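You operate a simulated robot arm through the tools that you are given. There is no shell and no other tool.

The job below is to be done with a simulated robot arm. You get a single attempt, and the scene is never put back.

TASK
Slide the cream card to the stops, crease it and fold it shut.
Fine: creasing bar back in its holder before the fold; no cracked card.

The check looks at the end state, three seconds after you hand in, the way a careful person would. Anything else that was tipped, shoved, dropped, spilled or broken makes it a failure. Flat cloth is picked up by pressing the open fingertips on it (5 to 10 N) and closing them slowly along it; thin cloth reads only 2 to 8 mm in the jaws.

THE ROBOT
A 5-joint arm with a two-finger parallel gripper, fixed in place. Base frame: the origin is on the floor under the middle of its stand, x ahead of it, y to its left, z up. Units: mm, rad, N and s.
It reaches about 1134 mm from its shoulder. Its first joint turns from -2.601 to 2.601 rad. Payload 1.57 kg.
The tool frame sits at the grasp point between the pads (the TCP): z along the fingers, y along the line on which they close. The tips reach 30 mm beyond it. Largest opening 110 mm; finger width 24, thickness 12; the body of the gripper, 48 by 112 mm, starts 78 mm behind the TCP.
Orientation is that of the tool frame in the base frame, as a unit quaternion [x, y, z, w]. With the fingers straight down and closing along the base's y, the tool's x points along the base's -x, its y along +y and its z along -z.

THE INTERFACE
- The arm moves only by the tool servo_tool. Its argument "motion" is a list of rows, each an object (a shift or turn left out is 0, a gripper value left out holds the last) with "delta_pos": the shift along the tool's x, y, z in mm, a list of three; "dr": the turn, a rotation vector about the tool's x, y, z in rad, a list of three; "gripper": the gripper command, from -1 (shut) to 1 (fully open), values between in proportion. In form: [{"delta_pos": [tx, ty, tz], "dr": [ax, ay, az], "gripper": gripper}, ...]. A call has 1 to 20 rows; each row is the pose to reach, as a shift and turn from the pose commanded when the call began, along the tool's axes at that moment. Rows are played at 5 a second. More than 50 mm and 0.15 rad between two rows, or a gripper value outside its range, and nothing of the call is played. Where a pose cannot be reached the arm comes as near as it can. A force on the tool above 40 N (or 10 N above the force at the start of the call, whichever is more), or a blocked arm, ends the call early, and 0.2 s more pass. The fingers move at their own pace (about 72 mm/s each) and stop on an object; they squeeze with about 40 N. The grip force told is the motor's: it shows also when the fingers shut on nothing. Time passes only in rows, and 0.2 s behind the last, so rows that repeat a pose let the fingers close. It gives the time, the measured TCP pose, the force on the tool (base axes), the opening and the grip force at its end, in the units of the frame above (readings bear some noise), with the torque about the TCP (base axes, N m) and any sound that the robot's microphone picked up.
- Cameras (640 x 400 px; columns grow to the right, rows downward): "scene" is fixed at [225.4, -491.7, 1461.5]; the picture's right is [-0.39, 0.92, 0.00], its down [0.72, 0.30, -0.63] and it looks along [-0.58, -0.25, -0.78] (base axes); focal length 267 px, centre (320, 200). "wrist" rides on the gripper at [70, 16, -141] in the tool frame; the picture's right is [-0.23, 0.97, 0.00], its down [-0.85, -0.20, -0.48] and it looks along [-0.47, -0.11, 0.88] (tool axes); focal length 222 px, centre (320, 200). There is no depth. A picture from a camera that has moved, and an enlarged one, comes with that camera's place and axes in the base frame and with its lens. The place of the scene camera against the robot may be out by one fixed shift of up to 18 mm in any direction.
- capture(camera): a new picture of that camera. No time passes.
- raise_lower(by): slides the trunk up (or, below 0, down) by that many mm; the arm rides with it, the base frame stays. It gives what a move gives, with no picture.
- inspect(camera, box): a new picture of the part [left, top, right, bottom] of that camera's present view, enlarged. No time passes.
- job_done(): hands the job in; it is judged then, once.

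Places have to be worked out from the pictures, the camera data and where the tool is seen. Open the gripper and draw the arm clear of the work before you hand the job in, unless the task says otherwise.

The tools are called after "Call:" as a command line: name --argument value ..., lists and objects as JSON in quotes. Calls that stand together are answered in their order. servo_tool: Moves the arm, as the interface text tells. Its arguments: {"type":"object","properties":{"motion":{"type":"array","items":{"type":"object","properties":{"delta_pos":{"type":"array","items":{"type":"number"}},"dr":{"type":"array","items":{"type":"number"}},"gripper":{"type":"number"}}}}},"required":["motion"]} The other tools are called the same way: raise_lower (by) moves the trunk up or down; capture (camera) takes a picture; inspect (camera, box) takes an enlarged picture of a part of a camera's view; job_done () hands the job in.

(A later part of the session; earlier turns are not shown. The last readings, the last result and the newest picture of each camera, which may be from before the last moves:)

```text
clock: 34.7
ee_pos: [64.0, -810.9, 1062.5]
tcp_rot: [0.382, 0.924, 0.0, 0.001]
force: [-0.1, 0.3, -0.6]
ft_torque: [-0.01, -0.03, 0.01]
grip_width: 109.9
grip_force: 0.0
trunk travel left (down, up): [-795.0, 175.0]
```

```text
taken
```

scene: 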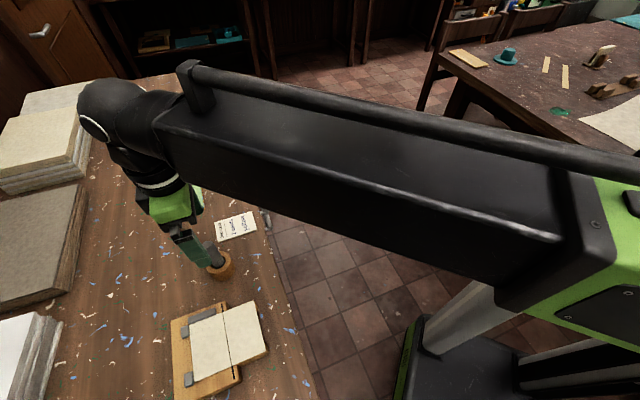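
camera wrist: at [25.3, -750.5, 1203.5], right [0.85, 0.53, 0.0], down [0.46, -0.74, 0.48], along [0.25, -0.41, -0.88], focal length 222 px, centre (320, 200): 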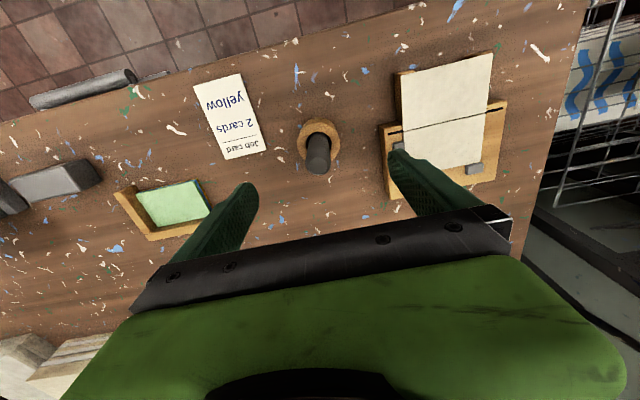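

I'll enlarge the view of the bar between the fingers to check centring, and the card from this angle too.

Call:
inspect --camera "wrist" --box '[280, 105, 360, 185]'

Call:
inspect --camera "wrist" --box '[370, 40, 520, 200]'

Call:
inspect --camera "scene" --box '[150, 190, 290, 300]'

```text
5.00 times, centred on (320, 145) of wrist
camera zoom: at [25.3, -750.5, 1203.5], right [0.85, 0.53, 0.0], down [0.46, -0.74, 0.48], along [0.25, -0.41, -0.88], focal length 1111 px, centre (320, 475)
```

zoom: 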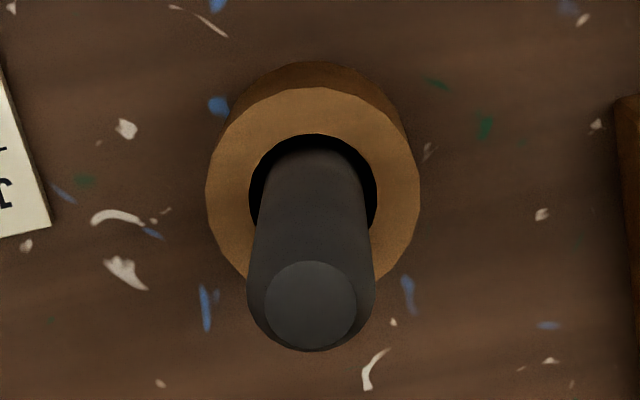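

```text
2.50 times, centred on (445, 120) of wrist
camera zoom: at [25.3, -750.5, 1203.5], right [0.85, 0.53, 0.0], down [0.46, -0.74, 0.48], along [0.25, -0.41, -0.88], focal length 555 px, centre (8, 400)
```

zoom: 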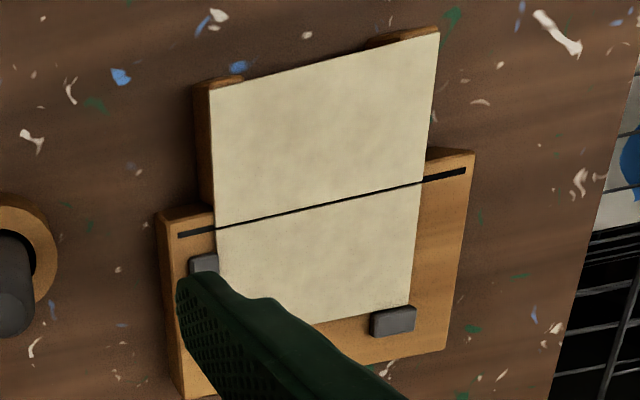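

```text
3.64 times, centred on (220, 245) of scene
camera zoom: at [225.4, -491.7, 1461.5], right [-0.39, 0.92, 0.0], down [0.72, 0.3, -0.63], along [-0.58, -0.25, -0.78], focal length 971 px, centre (684, 36)
```

zoom: 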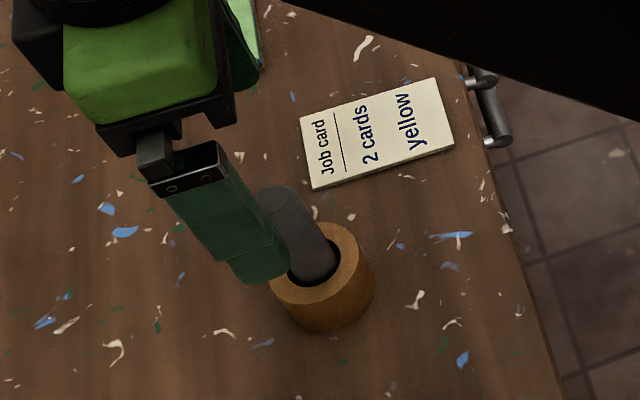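

The bar is about 3 mm toward -a from the TCP and about 24 mm in diameter. I'll shift 3 mm and lower the trunk 88 mm so the tips stop about 15 mm above the holder ring.

Call:
servo_tool --motion '[{"delta_pos": [0.4, -3, 0]}, {"delta_pos": [0.4, -3, 0]}]'

Call:
raise_lower --by -88

Call:
capture --camera "wrist"

Call:
inspect --camera "scene" --box '[150, 190, 290, 300]'

```text
clock: 35.3
ee_pos: [61.4, -813.1, 1061.1]
tcp_rot: [0.383, 0.924, 0.0, 0.001]
force: [-1.4, -0.2, -0.8]
ft_torque: [0.0, -0.01, 0.04]
grip_width: 110.0
grip_force: 0.0
trunk travel left (down, up): [-795.0, 175.0]
```

```text
clock: 36.5
ee_pos: [61.9, -812.6, 973.9]
tcp_rot: [0.383, 0.924, 0.0, 0.001]
force: [-0.3, -0.3, -0.1]
ft_torque: [-0.02, -0.02, -0.04]
grip_width: 110.2
grip_force: 0.1
trunk travel left (down, up): [-707.0, 263.0]
```

```text
taken
camera wrist: at [23.4, -752.7, 1115.6], right [0.85, 0.53, 0.0], down [0.46, -0.74, 0.48], along [0.25, -0.41, -0.88], focal length 222 px, centre (320, 200)
```

wrist: 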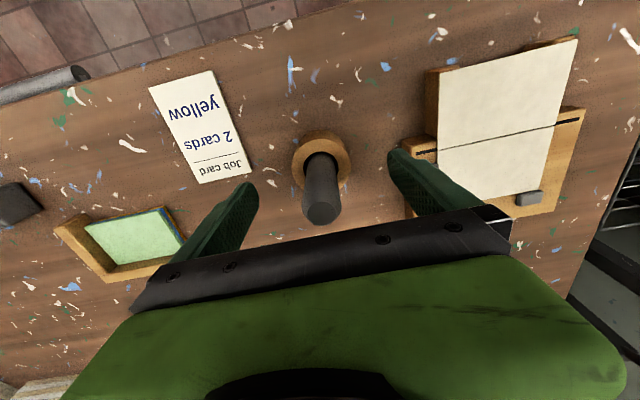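

```text
3.64 times, centred on (220, 245) of scene
camera zoom: at [225.4, -491.7, 1461.5], right [-0.39, 0.92, 0.0], down [0.72, 0.3, -0.63], along [-0.58, -0.25, -0.78], focal length 971 px, centre (684, 36)
```

zoom: 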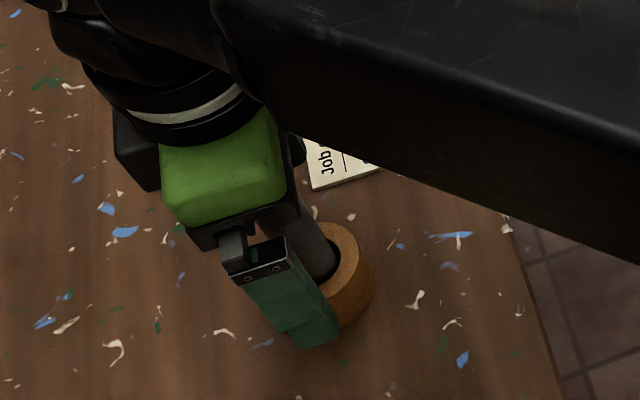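

The bar stands between the fingers and nothing is touching. I'll close gently in stages.

Call:
servo_tool --motion '[{"gripper": 0.4}, {"gripper": 0}, {"gripper": -0.3}, {"gripper": -0.45}, {"gripper": -0.52}, {"gripper": -0.6}, {"gripper": -0.8}, {"gripper": -1}, {"gripper": -1}]'

Call:
capture --camera "wrist"

```text
clock: 38.5
ee_pos: [62.6, -812.1, 974.8]
tcp_rot: [0.383, 0.924, 0.0, 0.001]
force: [-0.7, 0.2, -0.6]
ft_torque: [-0.01, 0.01, -0.02]
grip_width: 25.0
grip_force: 36.5
trunk travel left (down, up): [-707.0, 263.0]
```

```text
taken
camera wrist: at [23.3, -752.8, 1115.5], right [0.85, 0.53, 0.0], down [0.46, -0.74, 0.48], along [0.25, -0.41, -0.88], focal length 222 px, centre (320, 200)
```

wrist: 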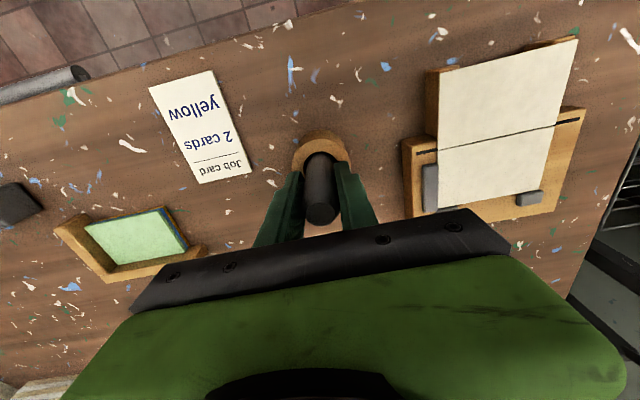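

Gripped at 25 mm width. For the return I note TCP ≈(62,-812.4), z≈974.3, trunk left-down 707. Now I lift a little, then fully.

Call:
raise_lower --by 20

Call:
raise_lower --by 100

Call:
capture --camera "wrist"

Call:
inspect --camera "scene" --box '[140, 180, 300, 300]'

```text
clock: 39.2
ee_pos: [60.3, -812.2, 994.6]
tcp_rot: [0.382, 0.924, 0.0, 0.001]
force: [-0.1, -0.7, -0.3]
ft_torque: [-0.02, 0.01, 0.0]
grip_width: 25.3
grip_force: 36.6
trunk travel left (down, up): [-727.0, 243.0]
```

```text
clock: 40.5
ee_pos: [61.6, -813.1, 1093.3]
tcp_rot: [0.383, 0.924, 0.0, 0.001]
force: [-0.1, -0.2, -0.5]
ft_torque: [0.0, 0.01, -0.01]
grip_width: 25.3
grip_force: 36.5
trunk travel left (down, up): [-827.0, 143.0]
```

```text
taken
camera wrist: at [23.2, -752.9, 1235.4], right [0.85, 0.53, 0.0], down [0.46, -0.74, 0.48], along [0.25, -0.41, -0.88], focal length 222 px, centre (320, 200)
```

wrist: 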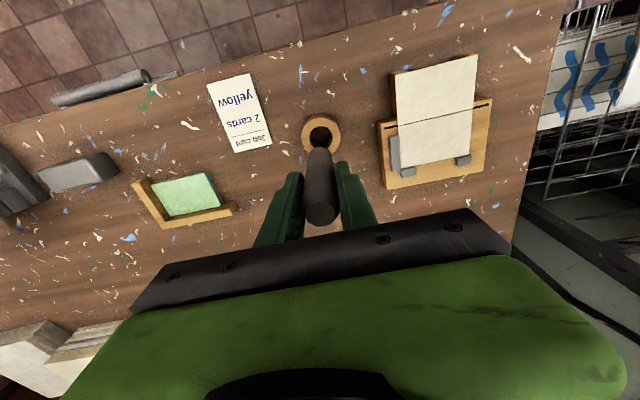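

```text
3.33 times, centred on (220, 240) of scene
camera zoom: at [225.4, -491.7, 1461.5], right [-0.39, 0.92, 0.0], down [0.72, 0.3, -0.63], along [-0.58, -0.25, -0.78], focal length 890 px, centre (653, 67)
```

zoom: 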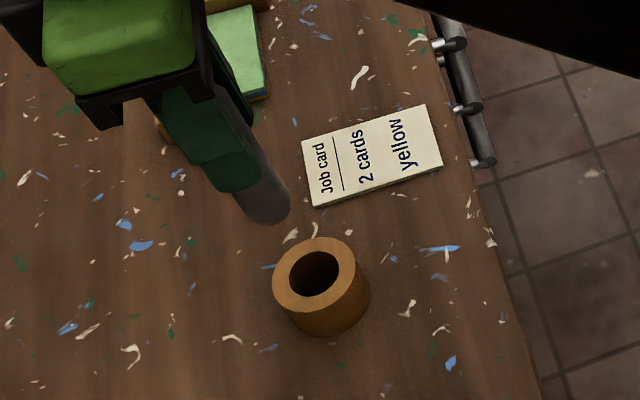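

The bar is out and the holder hasn't moved. I'll zoom closer on the bar's lower end to see its shape.

Call:
inspect --camera "scene" --box '[180, 210, 220, 245]'

Call:
inspect --camera "wrist" --box '[270, 90, 390, 240]'

Call:
inspect --camera "wrist" --box '[365, 40, 505, 200]'

```text
11.43 times, centred on (200, 228) of scene
camera zoom: at [225.4, -491.7, 1461.5], right [-0.39, 0.92, 0.0], down [0.72, 0.3, -0.63], along [-0.58, -0.25, -0.78], focal length 3051 px, centre (1691, -114)
```

zoom: 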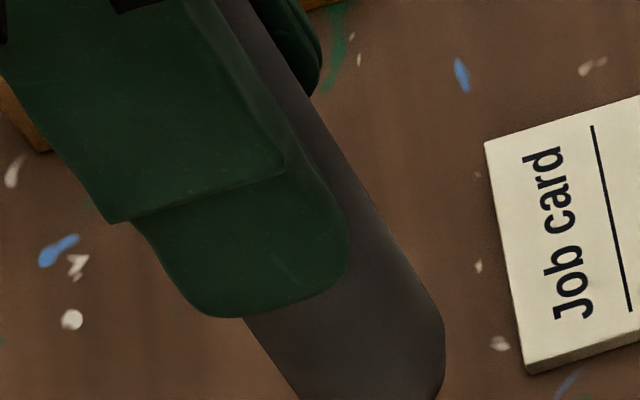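

```text
2.67 times, centred on (330, 165) of wrist
camera zoom: at [23.2, -752.9, 1235.4], right [0.85, 0.53, 0.0], down [0.46, -0.74, 0.48], along [0.25, -0.41, -0.88], focal length 592 px, centre (293, 293)
```

zoom: 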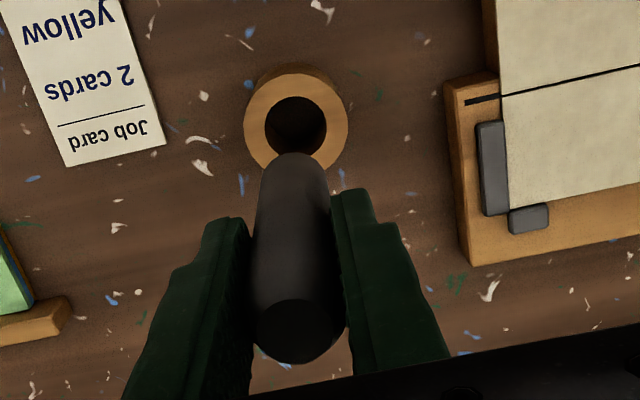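

```text
2.50 times, centred on (435, 120) of wrist
camera zoom: at [23.2, -752.9, 1235.4], right [0.85, 0.53, 0.0], down [0.46, -0.74, 0.48], along [0.25, -0.41, -0.88], focal length 555 px, centre (32, 400)
```

zoom: 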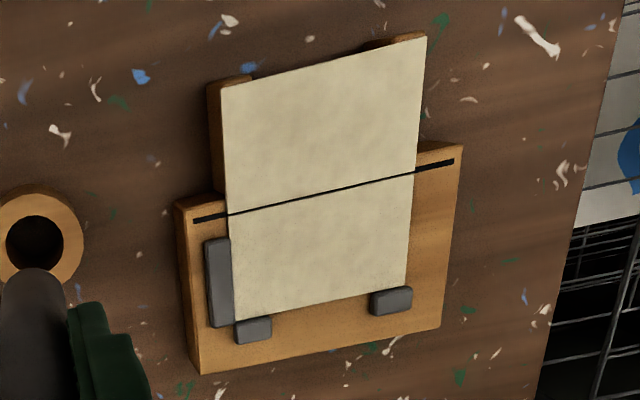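

The bar is a plain cylinder with chamfered ends, about 105 mm long, its lower end about 75 mm below the TCP. I'll carry it over the right end of the groove (a≈-328, b≈629.6). From there I can draw it toward the side bar and keep the card seated.

Call:
servo_tool --motion '[{"delta_pos": [-2, 40, 0]}, {"delta_pos": [-4, 80, 0]}, {"delta_pos": [-6, 120, 0]}, {"delta_pos": [-8.5, 160, 0]}, {"delta_pos": [-11, 203, 0]}, {"delta_pos": [-11, 203, 0]}]'

Call:
raise_lower --by -70

Call:
capture --camera "wrist"

Call:
inspect --camera "wrist" --box '[200, 50, 420, 230]'

Call:
inspect --camera "scene" --box '[160, 270, 310, 400]'

```text
clock: 41.9
ee_pos: [214.9, -676.3, 1094.1]
tcp_rot: [0.383, 0.924, 0.0, 0.001]
force: [0.4, 0.7, 0.2]
ft_torque: [0.03, -0.01, -0.02]
grip_width: 25.3
grip_force: 37.3
trunk travel left (down, up): [-827.0, 143.0]
```

```text
clock: 43.0
ee_pos: [214.2, -677.1, 1024.8]
tcp_rot: [0.382, 0.924, -0.001, 0.0]
force: [-0.5, 0.3, -0.1]
ft_torque: [-0.01, -0.04, 0.01]
grip_width: 25.2
grip_force: 36.3
trunk travel left (down, up): [-757.0, 213.0]
```

```text
taken
camera wrist: at [175.5, -616.8, 1165.5], right [0.85, 0.53, 0.0], down [0.46, -0.74, 0.48], along [0.25, -0.41, -0.88], focal length 222 px, centre (320, 200)
```

wrist: 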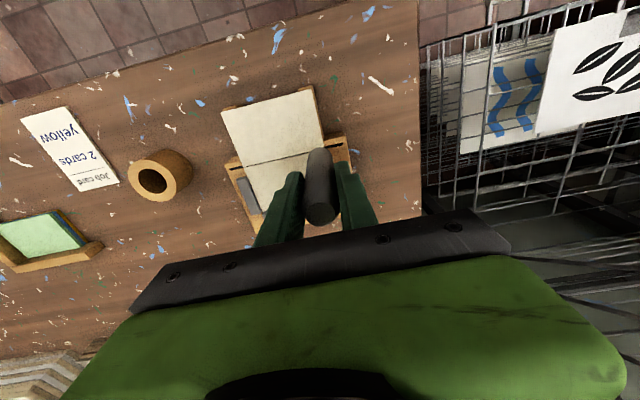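

```text
2.22 times, centred on (310, 140) of wrist
camera zoom: at [175.5, -616.8, 1165.5], right [0.85, 0.53, 0.0], down [0.46, -0.74, 0.48], along [0.25, -0.41, -0.88], focal length 494 px, centre (342, 333)
```

zoom: 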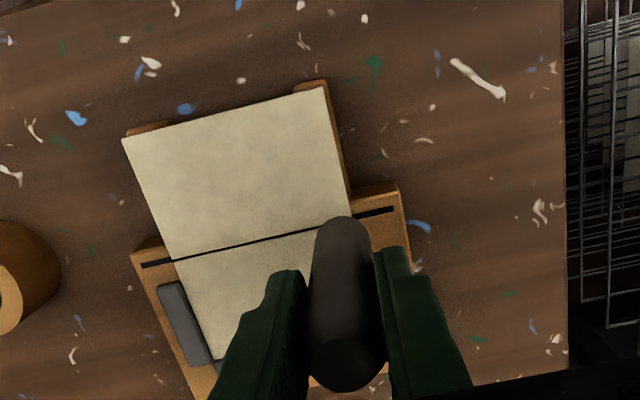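

```text
3.08 times, centred on (235, 335) of scene
camera zoom: at [225.4, -491.7, 1461.5], right [-0.39, 0.92, 0.0], down [0.72, 0.3, -0.63], along [-0.58, -0.25, -0.78], focal length 821 px, centre (582, -215)
```

zoom: 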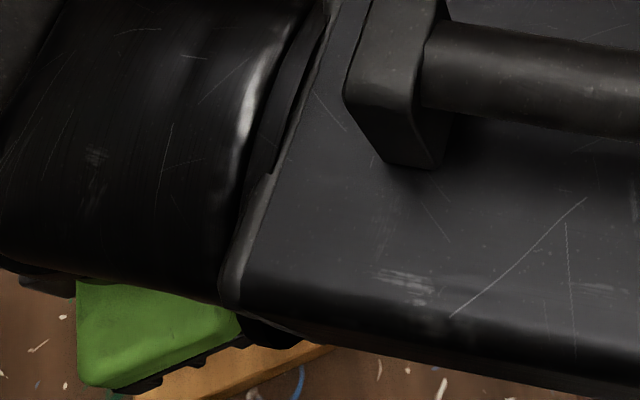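

The groove again measures b≈629.5, and the bar is over its right end. I'll lower in steps to find contact.

Call:
raise_lower --by -26

Call:
inspect --camera "wrist" --box '[200, 50, 420, 230]'

```text
clock: 43.7
ee_pos: [212.2, -675.3, 999.3]
tcp_rot: [0.382, 0.924, -0.001, 0.002]
force: [-5.7, -1.8, 25.0]
ft_torque: [-0.2, 0.41, -0.04]
grip_width: 25.4
grip_force: 36.8
trunk travel left (down, up): [-731.0, 239.0]
```

```text
2.22 times, centred on (310, 140) of wrist
camera zoom: at [174.1, -615.2, 1141.0], right [0.85, 0.53, 0.0], down [0.46, -0.74, 0.48], along [0.25, -0.41, -0.88], focal length 494 px, centre (342, 333)
```

zoom: 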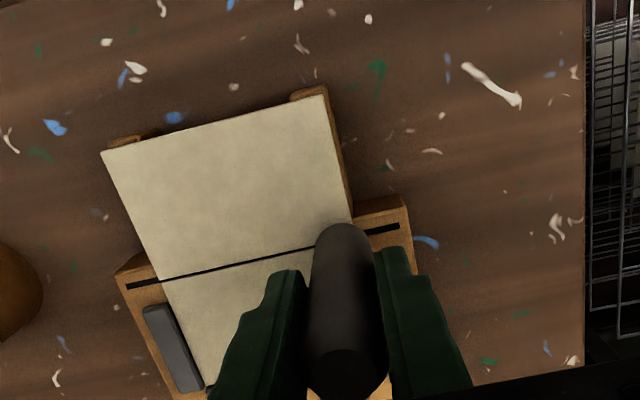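

The bar touches the card at TCP z≈1000 with about 25 N, right on the line. I'll ease slightly, then draw it along the groove toward the side bar, watching the force.

Call:
raise_lower --by 0.3

Call:
servo_tool --motion '[{"delta_pos": [0, -2, 0]}, {"delta_pos": [0, -4, 0]}, {"delta_pos": [0, -7, 0]}, {"delta_pos": [0, -10, 0]}, {"delta_pos": [0, -13, 0]}, {"delta_pos": [0, -16, 0]}, {"delta_pos": [0, -20, 0]}]'

Call:
inspect --camera "wrist" --box '[200, 50, 420, 230]'

```text
clock: 44.2
ee_pos: [213.4, -675.8, 1000.1]
tcp_rot: [0.383, 0.924, -0.001, 0.0]
force: [-6.2, -0.5, 23.3]
ft_torque: [-0.1, 0.51, -0.02]
grip_width: 25.6
grip_force: 36.6
trunk travel left (down, up): [-731.0, 239.0]
```

```text
clock: 45.8
ee_pos: [200.1, -689.6, 998.6]
tcp_rot: [0.382, 0.924, -0.001, 0.001]
force: [4.6, 4.8, 20.0]
ft_torque: [0.4, -0.45, 0.06]
grip_width: 25.3
grip_force: 36.2
trunk travel left (down, up): [-731.0, 239.0]
```

```text
2.22 times, centred on (310, 140) of wrist
camera zoom: at [161.5, -629.2, 1140.9], right [0.85, 0.53, 0.0], down [0.46, -0.74, 0.48], along [0.25, -0.41, -0.88], focal length 494 px, centre (342, 333)
```

zoom: 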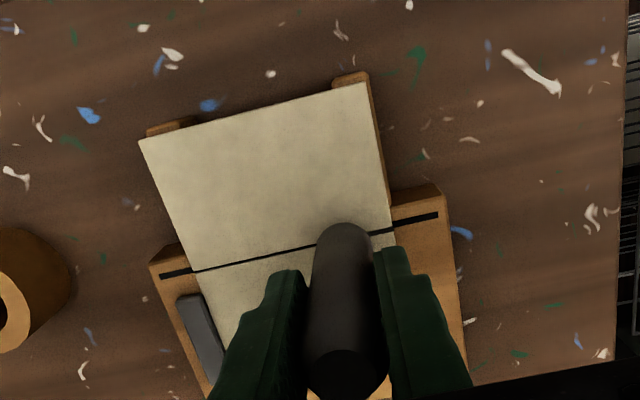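

Sliding smoothly at about 20 N with the bar staying on the line. I'll continue the stroke.

Call:
servo_tool --motion '[{"delta_pos": [0, -4, 0]}, {"delta_pos": [0, -8, 0]}, {"delta_pos": [0, -12, 0]}, {"delta_pos": [0, -16, 0]}, {"delta_pos": [0, -20, 0]}, {"delta_pos": [0, -24, 0]}, {"delta_pos": [0, -28, 0]}, {"delta_pos": [0, -32, 0]}, {"delta_pos": [0, -36, 0]}, {"delta_pos": [0, -40, 0]}]'

Call:
inspect --camera "wrist" --box '[220, 50, 440, 230]'

```text
clock: 48.0
ee_pos: [172.6, -717.8, 998.7]
tcp_rot: [0.382, 0.924, -0.001, 0.001]
force: [5.1, 2.6, 18.7]
ft_torque: [0.25, -0.47, -0.03]
grip_width: 25.4
grip_force: 36.4
trunk travel left (down, up): [-731.0, 239.0]
```

```text
2.22 times, centred on (330, 140) of wrist
camera zoom: at [133.3, -657.4, 1140.8], right [0.85, 0.53, 0.0], down [0.46, -0.74, 0.48], along [0.25, -0.41, -0.88], focal length 494 px, centre (298, 333)
```

zoom: 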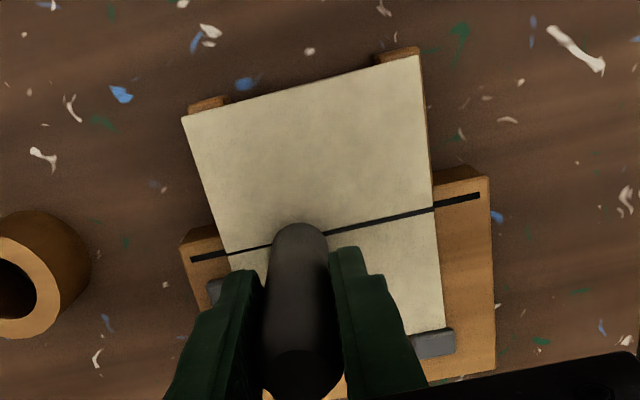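

The line behind the bar now looks heavier than ahead of it, so the crease seems to be forming. I'll continue to the left end.

Call:
servo_tool --motion '[{"delta_pos": [0, -4, 0]}, {"delta_pos": [0, -8, 0]}, {"delta_pos": [0, -12, 0]}, {"delta_pos": [0, -16, 0]}, {"delta_pos": [0, -20, 0]}, {"delta_pos": [0, -24, 0]}, {"delta_pos": [0, -28, 0]}, {"delta_pos": [0, -32, 0]}, {"delta_pos": [0, -35, 0]}]'

Call:
inspect --camera "wrist" --box '[240, 50, 460, 230]'

```text
clock: 50.0
ee_pos: [146.2, -742.7, 999.8]
tcp_rot: [0.383, 0.924, -0.001, 0.0]
force: [3.9, 4.0, 14.1]
ft_torque: [0.25, -0.37, 0.03]
grip_width: 25.3
grip_force: 36.4
trunk travel left (down, up): [-731.0, 239.0]
```

```text
2.22 times, centred on (350, 140) of wrist
camera zoom: at [108.7, -682.7, 1140.7], right [0.85, 0.53, 0.0], down [0.46, -0.74, 0.48], along [0.25, -0.41, -0.88], focal length 494 px, centre (253, 333)
```

zoom: 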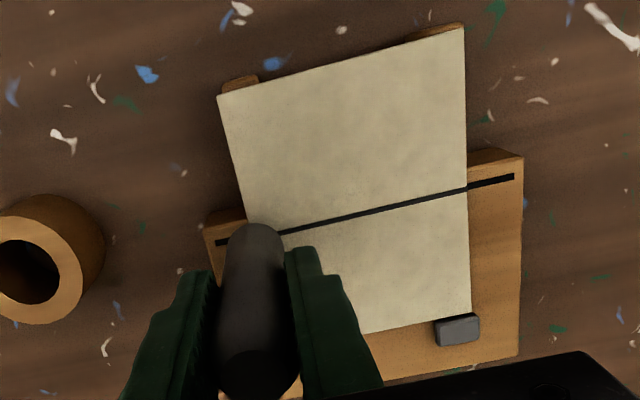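

The stroke reached the left end at a≈-422. I'll lift and look at the whole line.

Call:
raise_lower --by 30

Call:
servo_tool --motion '[{"delta_pos": [-15, -20, 0]}, {"delta_pos": [-35, -40, 0]}, {"delta_pos": [-40, -50, 0]}, {"delta_pos": [-40, -50, 0]}]'

Call:
inspect --camera "wrist" --box '[260, 20, 460, 200]'

Call:
inspect --camera "wrist" --box '[330, 60, 430, 140]'

```text
clock: 50.8
ee_pos: [146.4, -744.0, 1028.3]
tcp_rot: [0.382, 0.924, 0.0, 0.001]
force: [-0.5, 0.1, -0.4]
ft_torque: [0.01, -0.05, 0.0]
grip_width: 25.2
grip_force: 37.1
trunk travel left (down, up): [-761.0, 209.0]
```

```text
clock: 51.8
ee_pos: [140.6, -806.8, 1028.1]
tcp_rot: [0.383, 0.924, -0.001, 0.001]
force: [0.8, -0.4, -0.3]
ft_torque: [-0.03, 0.04, -0.01]
grip_width: 25.1
grip_force: 36.7
trunk travel left (down, up): [-761.0, 209.0]
```

```text
2.22 times, centred on (360, 110) of wrist
camera zoom: at [101.4, -748.0, 1169.8], right [0.85, 0.53, 0.0], down [0.46, -0.74, 0.48], along [0.25, -0.41, -0.88], focal length 494 px, centre (231, 400)
```

zoom: 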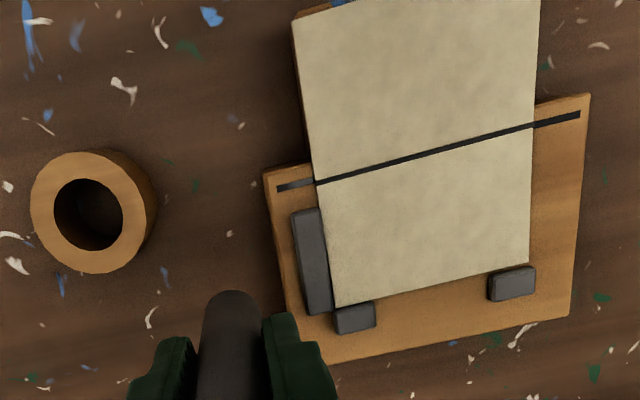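

```text
5.00 times, centred on (380, 100) of wrist
camera zoom: at [101.4, -748.0, 1169.8], right [0.85, 0.53, 0.0], down [0.46, -0.74, 0.48], along [0.25, -0.41, -0.88], focal length 1111 px, centre (20, 700)
```

zoom: 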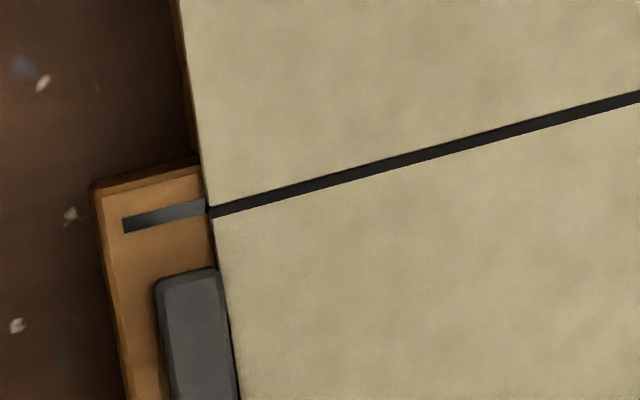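

The crease line is now visibly thicker along the card. I'll check the right end for uniformity before putting the bar back.

Call:
inspect --camera "wrist" --box '[340, 40, 500, 140]'

Call:
inspect --camera "wrist" --box '[430, 55, 490, 105]'

```text
4.00 times, centred on (420, 90) of wrist
camera zoom: at [101.4, -748.0, 1169.8], right [0.85, 0.53, 0.0], down [0.46, -0.74, 0.48], along [0.25, -0.41, -0.88], focal length 888 px, centre (-80, 640)
```

zoom: 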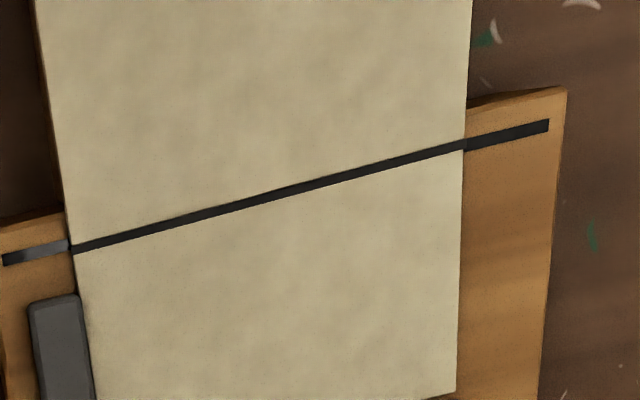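

```text
8.00 times, centred on (460, 80) of wrist
camera zoom: at [101.4, -748.0, 1169.8], right [0.85, 0.53, 0.0], down [0.46, -0.74, 0.48], along [0.25, -0.41, -0.88], focal length 1777 px, centre (-800, 1160)
```

zoom: 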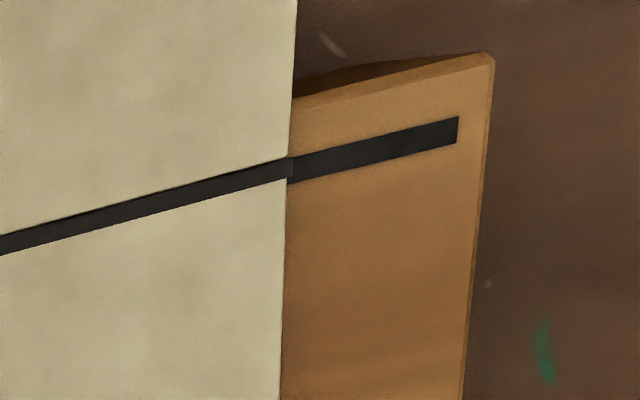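

The crease is uniform and continuous to both ends, right over the groove. Now I'll take the bar back: up 40 mm, then over the holder hole at about (62.5,-812).

Call:
raise_lower --by 40

Call:
servo_tool --motion '[{"delta_pos": [20, -20, 0]}, {"delta_pos": [38, -42, 0]}, {"delta_pos": [52, -59, 0]}, {"delta_pos": [52, -59, 0]}]'

Call:
capture --camera "wrist"

Call:
inspect --camera "wrist" --box '[270, 90, 390, 240]'

Call:
inspect --camera "scene" --box '[140, 180, 300, 300]'

```text
clock: 52.6
ee_pos: [139.7, -808.4, 1068.3]
tcp_rot: [0.383, 0.924, -0.001, 0.001]
force: [-0.3, -0.7, -1.3]
ft_torque: [0.0, 0.02, -0.01]
grip_width: 25.4
grip_force: 36.8
trunk travel left (down, up): [-801.0, 169.0]
```

```text
clock: 53.6
ee_pos: [62.2, -812.8, 1068.5]
tcp_rot: [0.383, 0.924, -0.001, 0.001]
force: [-0.3, 0.7, -0.3]
ft_torque: [0.02, 0.0, 0.0]
grip_width: 25.5
grip_force: 36.8
trunk travel left (down, up): [-801.0, 169.0]
```

```text
taken
camera wrist: at [22.8, -752.8, 1209.8], right [0.85, 0.53, 0.0], down [0.46, -0.74, 0.48], along [0.25, -0.41, -0.88], focal length 222 px, centre (320, 200)
```

wrist: 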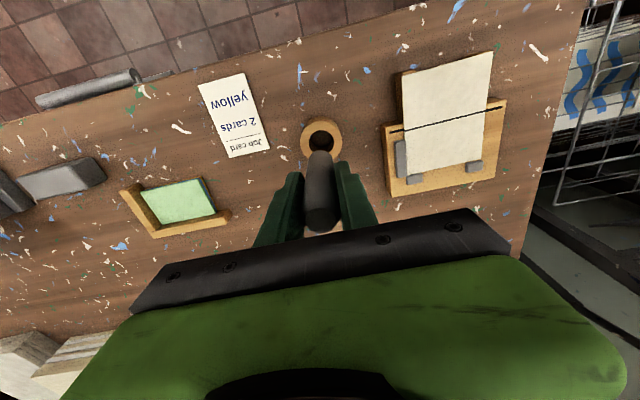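

```text
2.67 times, centred on (330, 165) of wrist
camera zoom: at [22.8, -752.8, 1209.8], right [0.85, 0.53, 0.0], down [0.46, -0.74, 0.48], along [0.25, -0.41, -0.88], focal length 592 px, centre (293, 293)
```

zoom: 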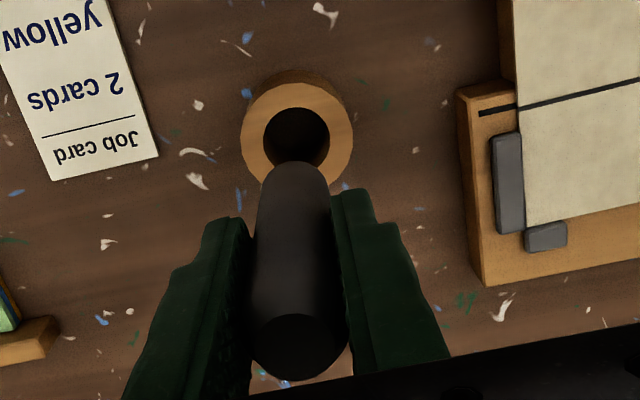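

```text
3.33 times, centred on (220, 240) of scene
camera zoom: at [225.4, -491.7, 1461.5], right [-0.39, 0.92, 0.0], down [0.72, 0.3, -0.63], along [-0.58, -0.25, -0.78], focal length 890 px, centre (653, 67)
```

zoom: 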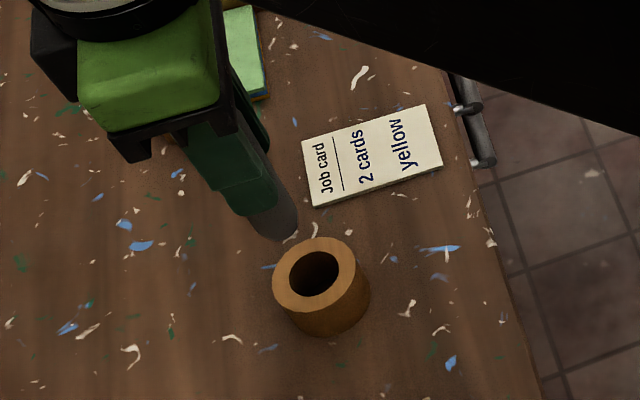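

The bar is above the hole to within about 1 mm. I'll lower in stages, watching the force.

Call:
raise_lower --by -45

Call:
inspect --camera "wrist" --box '[270, 90, 390, 240]'

Call:
raise_lower --by -15

```text
clock: 54.5
ee_pos: [62.5, -812.6, 1022.5]
tcp_rot: [0.383, 0.924, 0.0, 0.0]
force: [0.6, -0.2, -0.2]
ft_torque: [0.01, -0.02, 0.0]
grip_width: 25.0
grip_force: 36.8
trunk travel left (down, up): [-756.0, 214.0]
```

```text
2.67 times, centred on (330, 165) of wrist
camera zoom: at [22.8, -752.7, 1164.8], right [0.85, 0.53, 0.0], down [0.46, -0.74, 0.48], along [0.25, -0.41, -0.88], focal length 592 px, centre (293, 293)
```

zoom: 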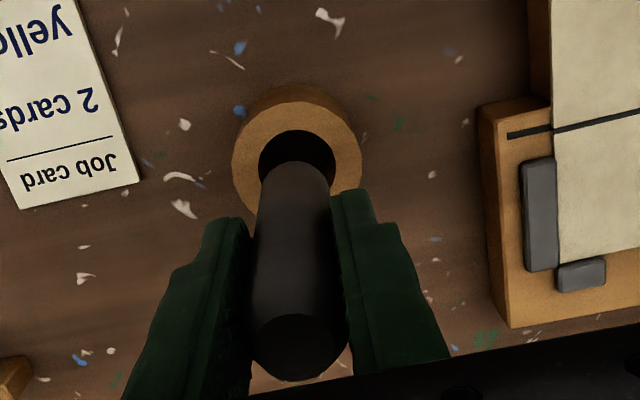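

```text
clock: 55.1
ee_pos: [62.2, -812.7, 1007.9]
tcp_rot: [0.383, 0.924, 0.001, 0.001]
force: [0.1, -0.2, -0.6]
ft_torque: [0.0, 0.01, -0.02]
grip_width: 25.2
grip_force: 37.4
trunk travel left (down, up): [-741.0, 229.0]
```

The bar is entering the hole without resistance. I'll go on down.

Call:
raise_lower --by -15

Call:
raise_lower --by -13

Call:
raise_lower --by -4

Call:
inspect --camera "wrist" --box '[270, 90, 390, 240]'

```text
clock: 55.8
ee_pos: [61.4, -813.1, 993.6]
tcp_rot: [0.382, 0.924, -0.001, 0.002]
force: [0.6, 0.2, -0.3]
ft_torque: [-0.02, 0.01, 0.05]
grip_width: 25.3
grip_force: 36.7
trunk travel left (down, up): [-726.0, 244.0]
```

```text
clock: 56.4
ee_pos: [60.8, -813.1, 979.7]
tcp_rot: [0.383, 0.924, -0.001, 0.001]
force: [0.2, -0.6, -0.9]
ft_torque: [0.0, 0.01, 0.02]
grip_width: 25.2
grip_force: 37.3
trunk travel left (down, up): [-713.0, 257.0]
```

```text
clock: 56.9
ee_pos: [61.5, -812.4, 976.6]
tcp_rot: [0.382, 0.924, 0.0, 0.001]
force: [-0.5, 0.3, -0.2]
ft_torque: [0.04, 0.05, 0.03]
grip_width: 25.3
grip_force: 36.7
trunk travel left (down, up): [-709.0, 261.0]
```

```text
2.67 times, centred on (330, 165) of wrist
camera zoom: at [22.8, -752.7, 1117.8], right [0.85, 0.53, 0.0], down [0.46, -0.74, 0.48], along [0.25, -0.41, -0.88], focal length 592 px, centre (293, 293)
```

zoom: 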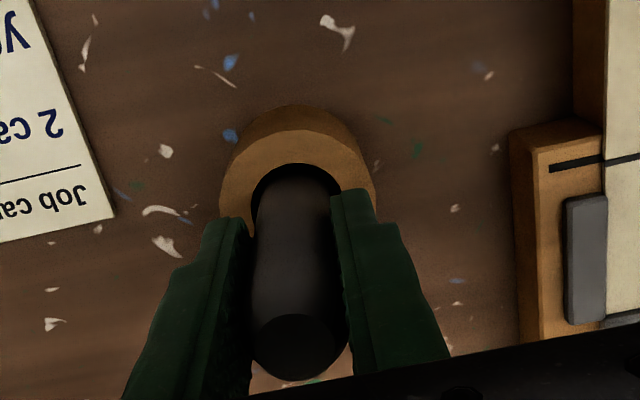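

2 mm above the original grasp height there is still no contact. I'll take two small 1 mm steps.

Call:
raise_lower --by -1.2

Call:
raise_lower --by -0.8

```text
clock: 57.4
ee_pos: [61.1, -811.8, 975.8]
tcp_rot: [0.382, 0.924, 0.0, 0.0]
force: [-0.7, -0.5, -0.3]
ft_torque: [-0.02, -0.06, 0.03]
grip_width: 25.2
grip_force: 36.4
trunk travel left (down, up): [-708.0, 262.0]
```

```text
clock: 57.9
ee_pos: [61.6, -813.0, 973.7]
tcp_rot: [0.383, 0.924, 0.0, 0.0]
force: [-0.6, -0.9, -0.8]
ft_torque: [-0.03, -0.01, -0.02]
grip_width: 25.3
grip_force: 36.7
trunk travel left (down, up): [-707.0, 263.0]
```

No contact yet at the original height, so the bar may have crept up a little in the grip. I'll keep feeling for the floor.

Call:
raise_lower --by -1

Call:
raise_lower --by -1

```text
clock: 58.4
ee_pos: [61.0, -812.2, 972.3]
tcp_rot: [0.383, 0.924, -0.001, 0.0]
force: [-0.1, 0.2, -0.5]
ft_torque: [-0.01, 0.0, 0.0]
grip_width: 25.3
grip_force: 36.7
trunk travel left (down, up): [-706.0, 264.0]
```

```text
clock: 58.9
ee_pos: [60.4, -812.9, 971.8]
tcp_rot: [0.382, 0.924, 0.0, 0.001]
force: [0.4, 0.3, -0.3]
ft_torque: [0.0, -0.01, 0.0]
grip_width: 25.6
grip_force: 36.1
trunk travel left (down, up): [-705.0, 265.0]
```

Call:
raise_lower --by -1

Call:
raise_lower --by -1

Call:
inspect --camera "wrist" --box '[270, 90, 390, 240]'

```text
clock: 59.4
ee_pos: [61.3, -813.1, 971.7]
tcp_rot: [0.383, 0.924, 0.0, 0.0]
force: [0.3, 0.3, -1.4]
ft_torque: [0.03, 0.0, 0.02]
grip_width: 25.3
grip_force: 36.9
trunk travel left (down, up): [-704.0, 266.0]
```

```text
clock: 60.0
ee_pos: [61.6, -812.8, 969.3]
tcp_rot: [0.382, 0.924, 0.0, 0.001]
force: [0.3, 0.7, -0.4]
ft_torque: [0.0, 0.03, 0.03]
grip_width: 25.3
grip_force: 36.7
trunk travel left (down, up): [-703.0, 267.0]
```

```text
2.67 times, centred on (330, 165) of wrist
camera zoom: at [22.8, -752.8, 1111.8], right [0.85, 0.53, 0.0], down [0.46, -0.74, 0.48], along [0.25, -0.41, -0.88], focal length 592 px, centre (293, 293)
```

zoom: 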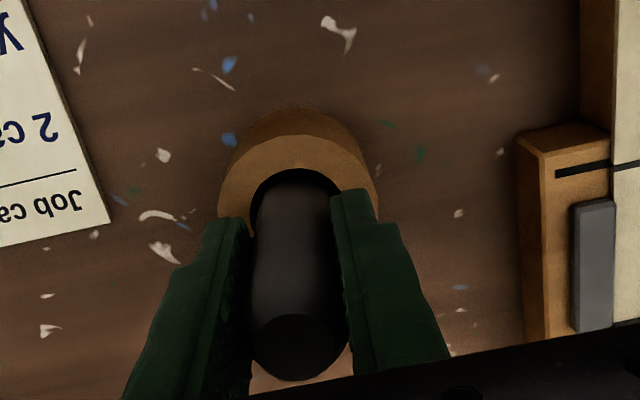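

Still free 5 mm below the grasp height. The bar must have slid up a few millimetres in the grip during the press. The tips still clear the ring by about 12 mm, so I'll continue down carefully.

Call:
raise_lower --by -1.5

Call:
raise_lower --by -1.5

```text
clock: 60.5
ee_pos: [61.4, -813.6, 968.7]
tcp_rot: [0.383, 0.924, 0.0, 0.0]
force: [-0.2, 0.5, -0.6]
ft_torque: [0.02, 0.0, 0.01]
grip_width: 25.4
grip_force: 37.2
trunk travel left (down, up): [-702.0, 268.0]
```

```text
clock: 61.0
ee_pos: [61.6, -812.3, 967.2]
tcp_rot: [0.383, 0.924, -0.001, 0.0]
force: [-0.2, -0.6, 1.1]
ft_torque: [0.0, 0.02, 0.0]
grip_width: 25.1
grip_force: 36.8
trunk travel left (down, up): [-700.0, 270.0]
```

Call:
raise_lower --by -1

Call:
raise_lower --by -1

```text
clock: 61.5
ee_pos: [60.6, -812.0, 966.4]
tcp_rot: [0.382, 0.924, -0.001, 0.001]
force: [-0.2, -4.0, 12.9]
ft_torque: [-0.34, -0.05, 0.0]
grip_width: 25.3
grip_force: 36.8
trunk travel left (down, up): [-699.0, 271.0]
```

```text
clock: 62.0
ee_pos: [62.3, -811.7, 967.6]
tcp_rot: [0.382, 0.924, -0.002, 0.001]
force: [0.8, -9.0, 26.7]
ft_torque: [-0.86, -0.14, -0.01]
grip_width: 25.4
grip_force: 36.8
trunk travel left (down, up): [-698.0, 272.0]
```

The bar is now standing on the floor of the holder (about 27 N). I'll relieve the load and open the fingers just enough, then fully.

Call:
raise_lower --by 1.6

Call:
servo_tool --motion '[{"gripper": -0.48}, {"gripper": -0.4}, {"gripper": -0.2}, {"gripper": 0}, {"gripper": 0.3}, {"gripper": 0.6}, {"gripper": 1}, {"gripper": 1}]'

Call:
inspect --camera "wrist" --box '[240, 90, 400, 240]'

```text
clock: 62.5
ee_pos: [61.5, -812.2, 966.7]
tcp_rot: [0.383, 0.924, 0.0, 0.001]
force: [0.4, -2.3, 8.9]
ft_torque: [-0.26, -0.04, 0.02]
grip_width: 25.0
grip_force: 36.9
trunk travel left (down, up): [-700.0, 270.0]
```

```text
clock: 64.3
ee_pos: [62.3, -813.2, 966.5]
tcp_rot: [0.383, 0.924, -0.001, 0.001]
force: [-0.2, -0.3, 0.0]
ft_torque: [0.02, -0.01, 0.02]
grip_width: 110.2
grip_force: 0.1
trunk travel left (down, up): [-700.0, 270.0]
```

```text
2.67 times, centred on (320, 165) of wrist
camera zoom: at [22.8, -752.7, 1108.4], right [0.85, 0.53, 0.0], down [0.46, -0.74, 0.48], along [0.25, -0.41, -0.88], focal length 592 px, centre (320, 293)
```

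zoom: 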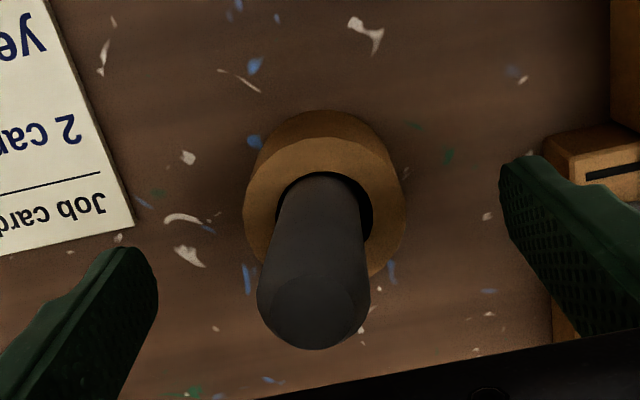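

The bar is standing in its holder again and released. I'll raise clear of it, then move in front of the card's outer edge with the fingers closed and tilt the tool 35° toward the card. The plan is to slip the fingertips under the outer half between the two rails.

Call:
raise_lower --by 120

Call:
capture --camera "wrist"

Call:
inspect --camera "wrist" --box '[280, 90, 360, 190]'

Call:
inspect --camera "wrist" --box '[370, 40, 510, 180]'

```text
clock: 65.8
ee_pos: [61.8, -812.9, 1086.2]
tcp_rot: [0.383, 0.924, 0.0, 0.001]
force: [-0.4, -0.9, 1.2]
ft_torque: [0.01, 0.01, -0.01]
grip_width: 110.1
grip_force: 0.1
trunk travel left (down, up): [-820.0, 150.0]
```

```text
taken
camera wrist: at [22.7, -752.8, 1228.3], right [0.85, 0.53, 0.0], down [0.46, -0.74, 0.48], along [0.25, -0.41, -0.88], focal length 222 px, centre (320, 200)
```

wrist: 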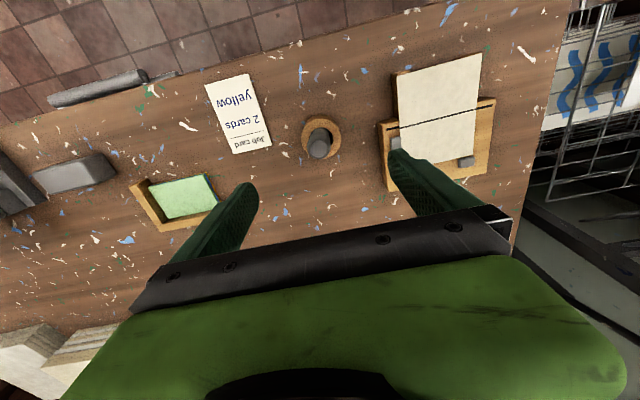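

```text
4.00 times, centred on (320, 140) of wrist
camera zoom: at [22.7, -752.8, 1228.3], right [0.85, 0.53, 0.0], down [0.46, -0.74, 0.48], along [0.25, -0.41, -0.88], focal length 888 px, centre (320, 440)
```

zoom: 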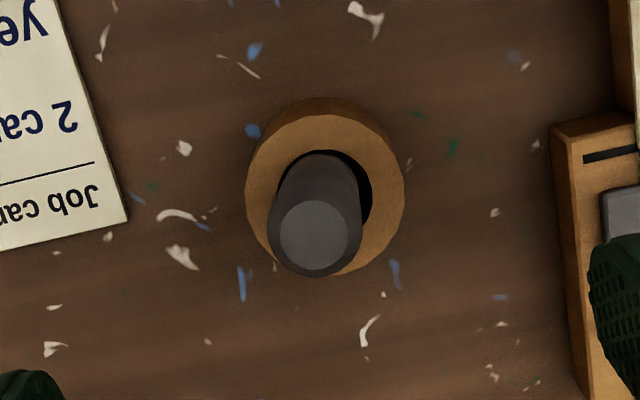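

```text
2.86 times, centred on (440, 110) of wrist
camera zoom: at [22.7, -752.8, 1228.3], right [0.85, 0.53, 0.0], down [0.46, -0.74, 0.48], along [0.25, -0.41, -0.88], focal length 635 px, centre (-23, 457)
```

zoom: 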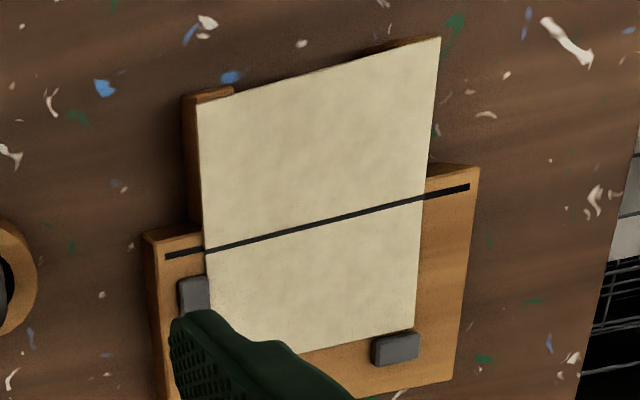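

The bar is safely in the holder and the card is undisturbed. Moving to the front of the card, closing the fingers, then tilting.

Call:
servo_tool --motion '[{"delta_pos": [21, 30, 0], "gripper": -1}, {"delta_pos": [42, 60, 0]}, {"delta_pos": [64, 90, 0]}, {"delta_pos": [85, 120, 0]}, {"delta_pos": [106.6, 150.6, 0]}, {"delta_pos": [106.6, 150.6, 0]}]'

Call:
servo_tool --motion '[{"dr": [0, -0.122, 0]}, {"dr": [0, -0.244, 0]}, {"dr": [0, -0.366, 0]}, {"dr": [0, -0.488, 0]}, {"dr": [0, -0.61, 0]}, {"dr": [0, -0.61, 0]}]'

Call:
capture --camera "wrist"

Call:
capture --camera "scene"

```text
clock: 67.2
ee_pos: [92.3, -631.8, 1086.8]
tcp_rot: [0.383, 0.924, -0.001, 0.001]
force: [0.1, -0.3, -1.1]
ft_torque: [0.01, 0.01, 0.01]
grip_width: 0.0
grip_force: 21.0
trunk travel left (down, up): [-820.0, 150.0]
```

```text
clock: 68.6
ee_pos: [92.5, -631.8, 1130.1]
tcp_rot: [0.365, 0.881, -0.114, 0.278]
force: [-0.4, 0.7, 0.2]
ft_torque: [-0.01, 0.01, 0.01]
grip_width: 0.2
grip_force: 21.4
out of reach, approached as far as the arm can: row 2, 3, 4, 5, 6
trunk travel left (down, up): [-820.0, 150.0]
```

```text
taken
camera wrist: at [4.9, -523.0, 1205.9], right [0.82, 0.56, 0.13], down [0.16, -0.44, 0.88], along [0.55, -0.7, -0.45], focal length 222 px, centre (320, 200)
```

wrist: 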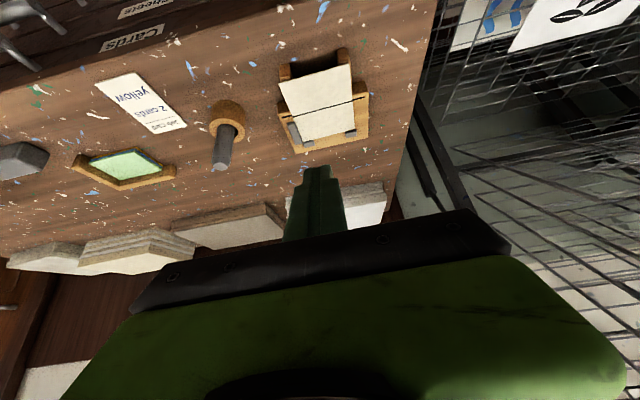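

```text
taken
```

scene: 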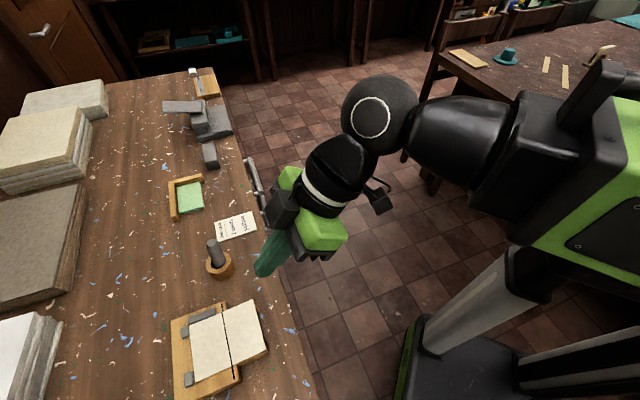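

The tilt was reached with the TCP at a≈-381, b≈512. I'll lower in front of the card and look along the bench.

Call:
raise_lower --by -190

Call:
capture --camera "wrist"

Call:
inspect --camera "wrist" --box '[240, 70, 440, 220]'

Call:
inspect --camera "scene" --box '[160, 270, 310, 400]'

```text
clock: 70.7
ee_pos: [92.2, -631.8, 941.4]
tcp_rot: [0.364, 0.882, -0.114, 0.278]
force: [-0.5, -1.0, 0.1]
ft_torque: [0.02, 0.0, -0.02]
grip_width: 0.0
grip_force: 21.7
trunk travel left (down, up): [-630.0, 340.0]
```

```text
taken
camera wrist: at [5.0, -522.9, 1016.0], right [0.82, 0.56, 0.13], down [0.16, -0.44, 0.88], along [0.55, -0.7, -0.45], focal length 222 px, centre (320, 200)
```

wrist: 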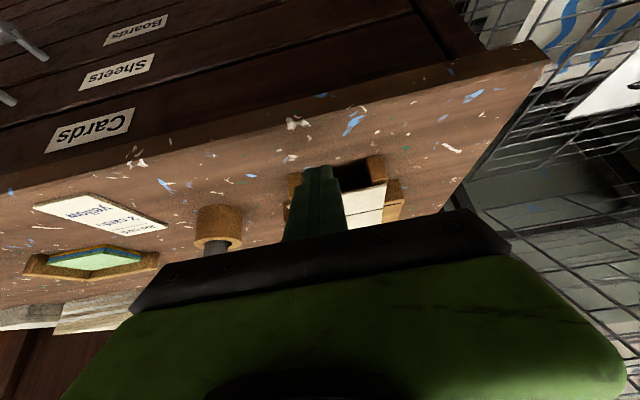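

```text
2.67 times, centred on (340, 145) of wrist
camera zoom: at [5.0, -522.9, 1016.0], right [0.82, 0.56, 0.13], down [0.16, -0.44, 0.88], along [0.55, -0.7, -0.45], focal length 592 px, centre (267, 347)
```

zoom: 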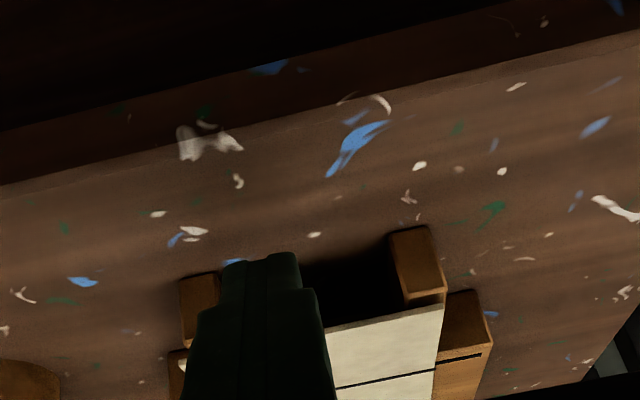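

```text
3.08 times, centred on (235, 335) of scene
camera zoom: at [225.4, -491.7, 1461.5], right [-0.39, 0.92, 0.0], down [0.72, 0.3, -0.63], along [-0.58, -0.25, -0.78], focal length 821 px, centre (582, -215)
```

zoom: 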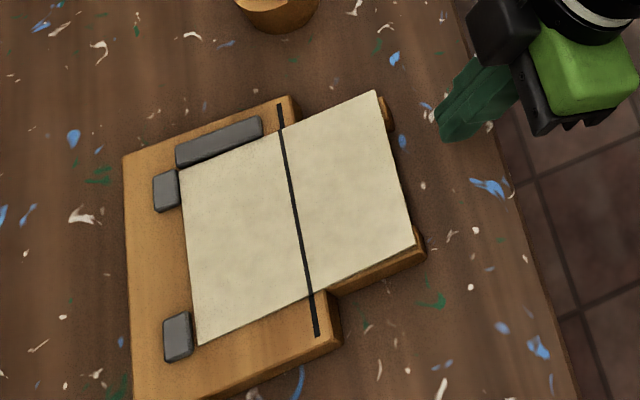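

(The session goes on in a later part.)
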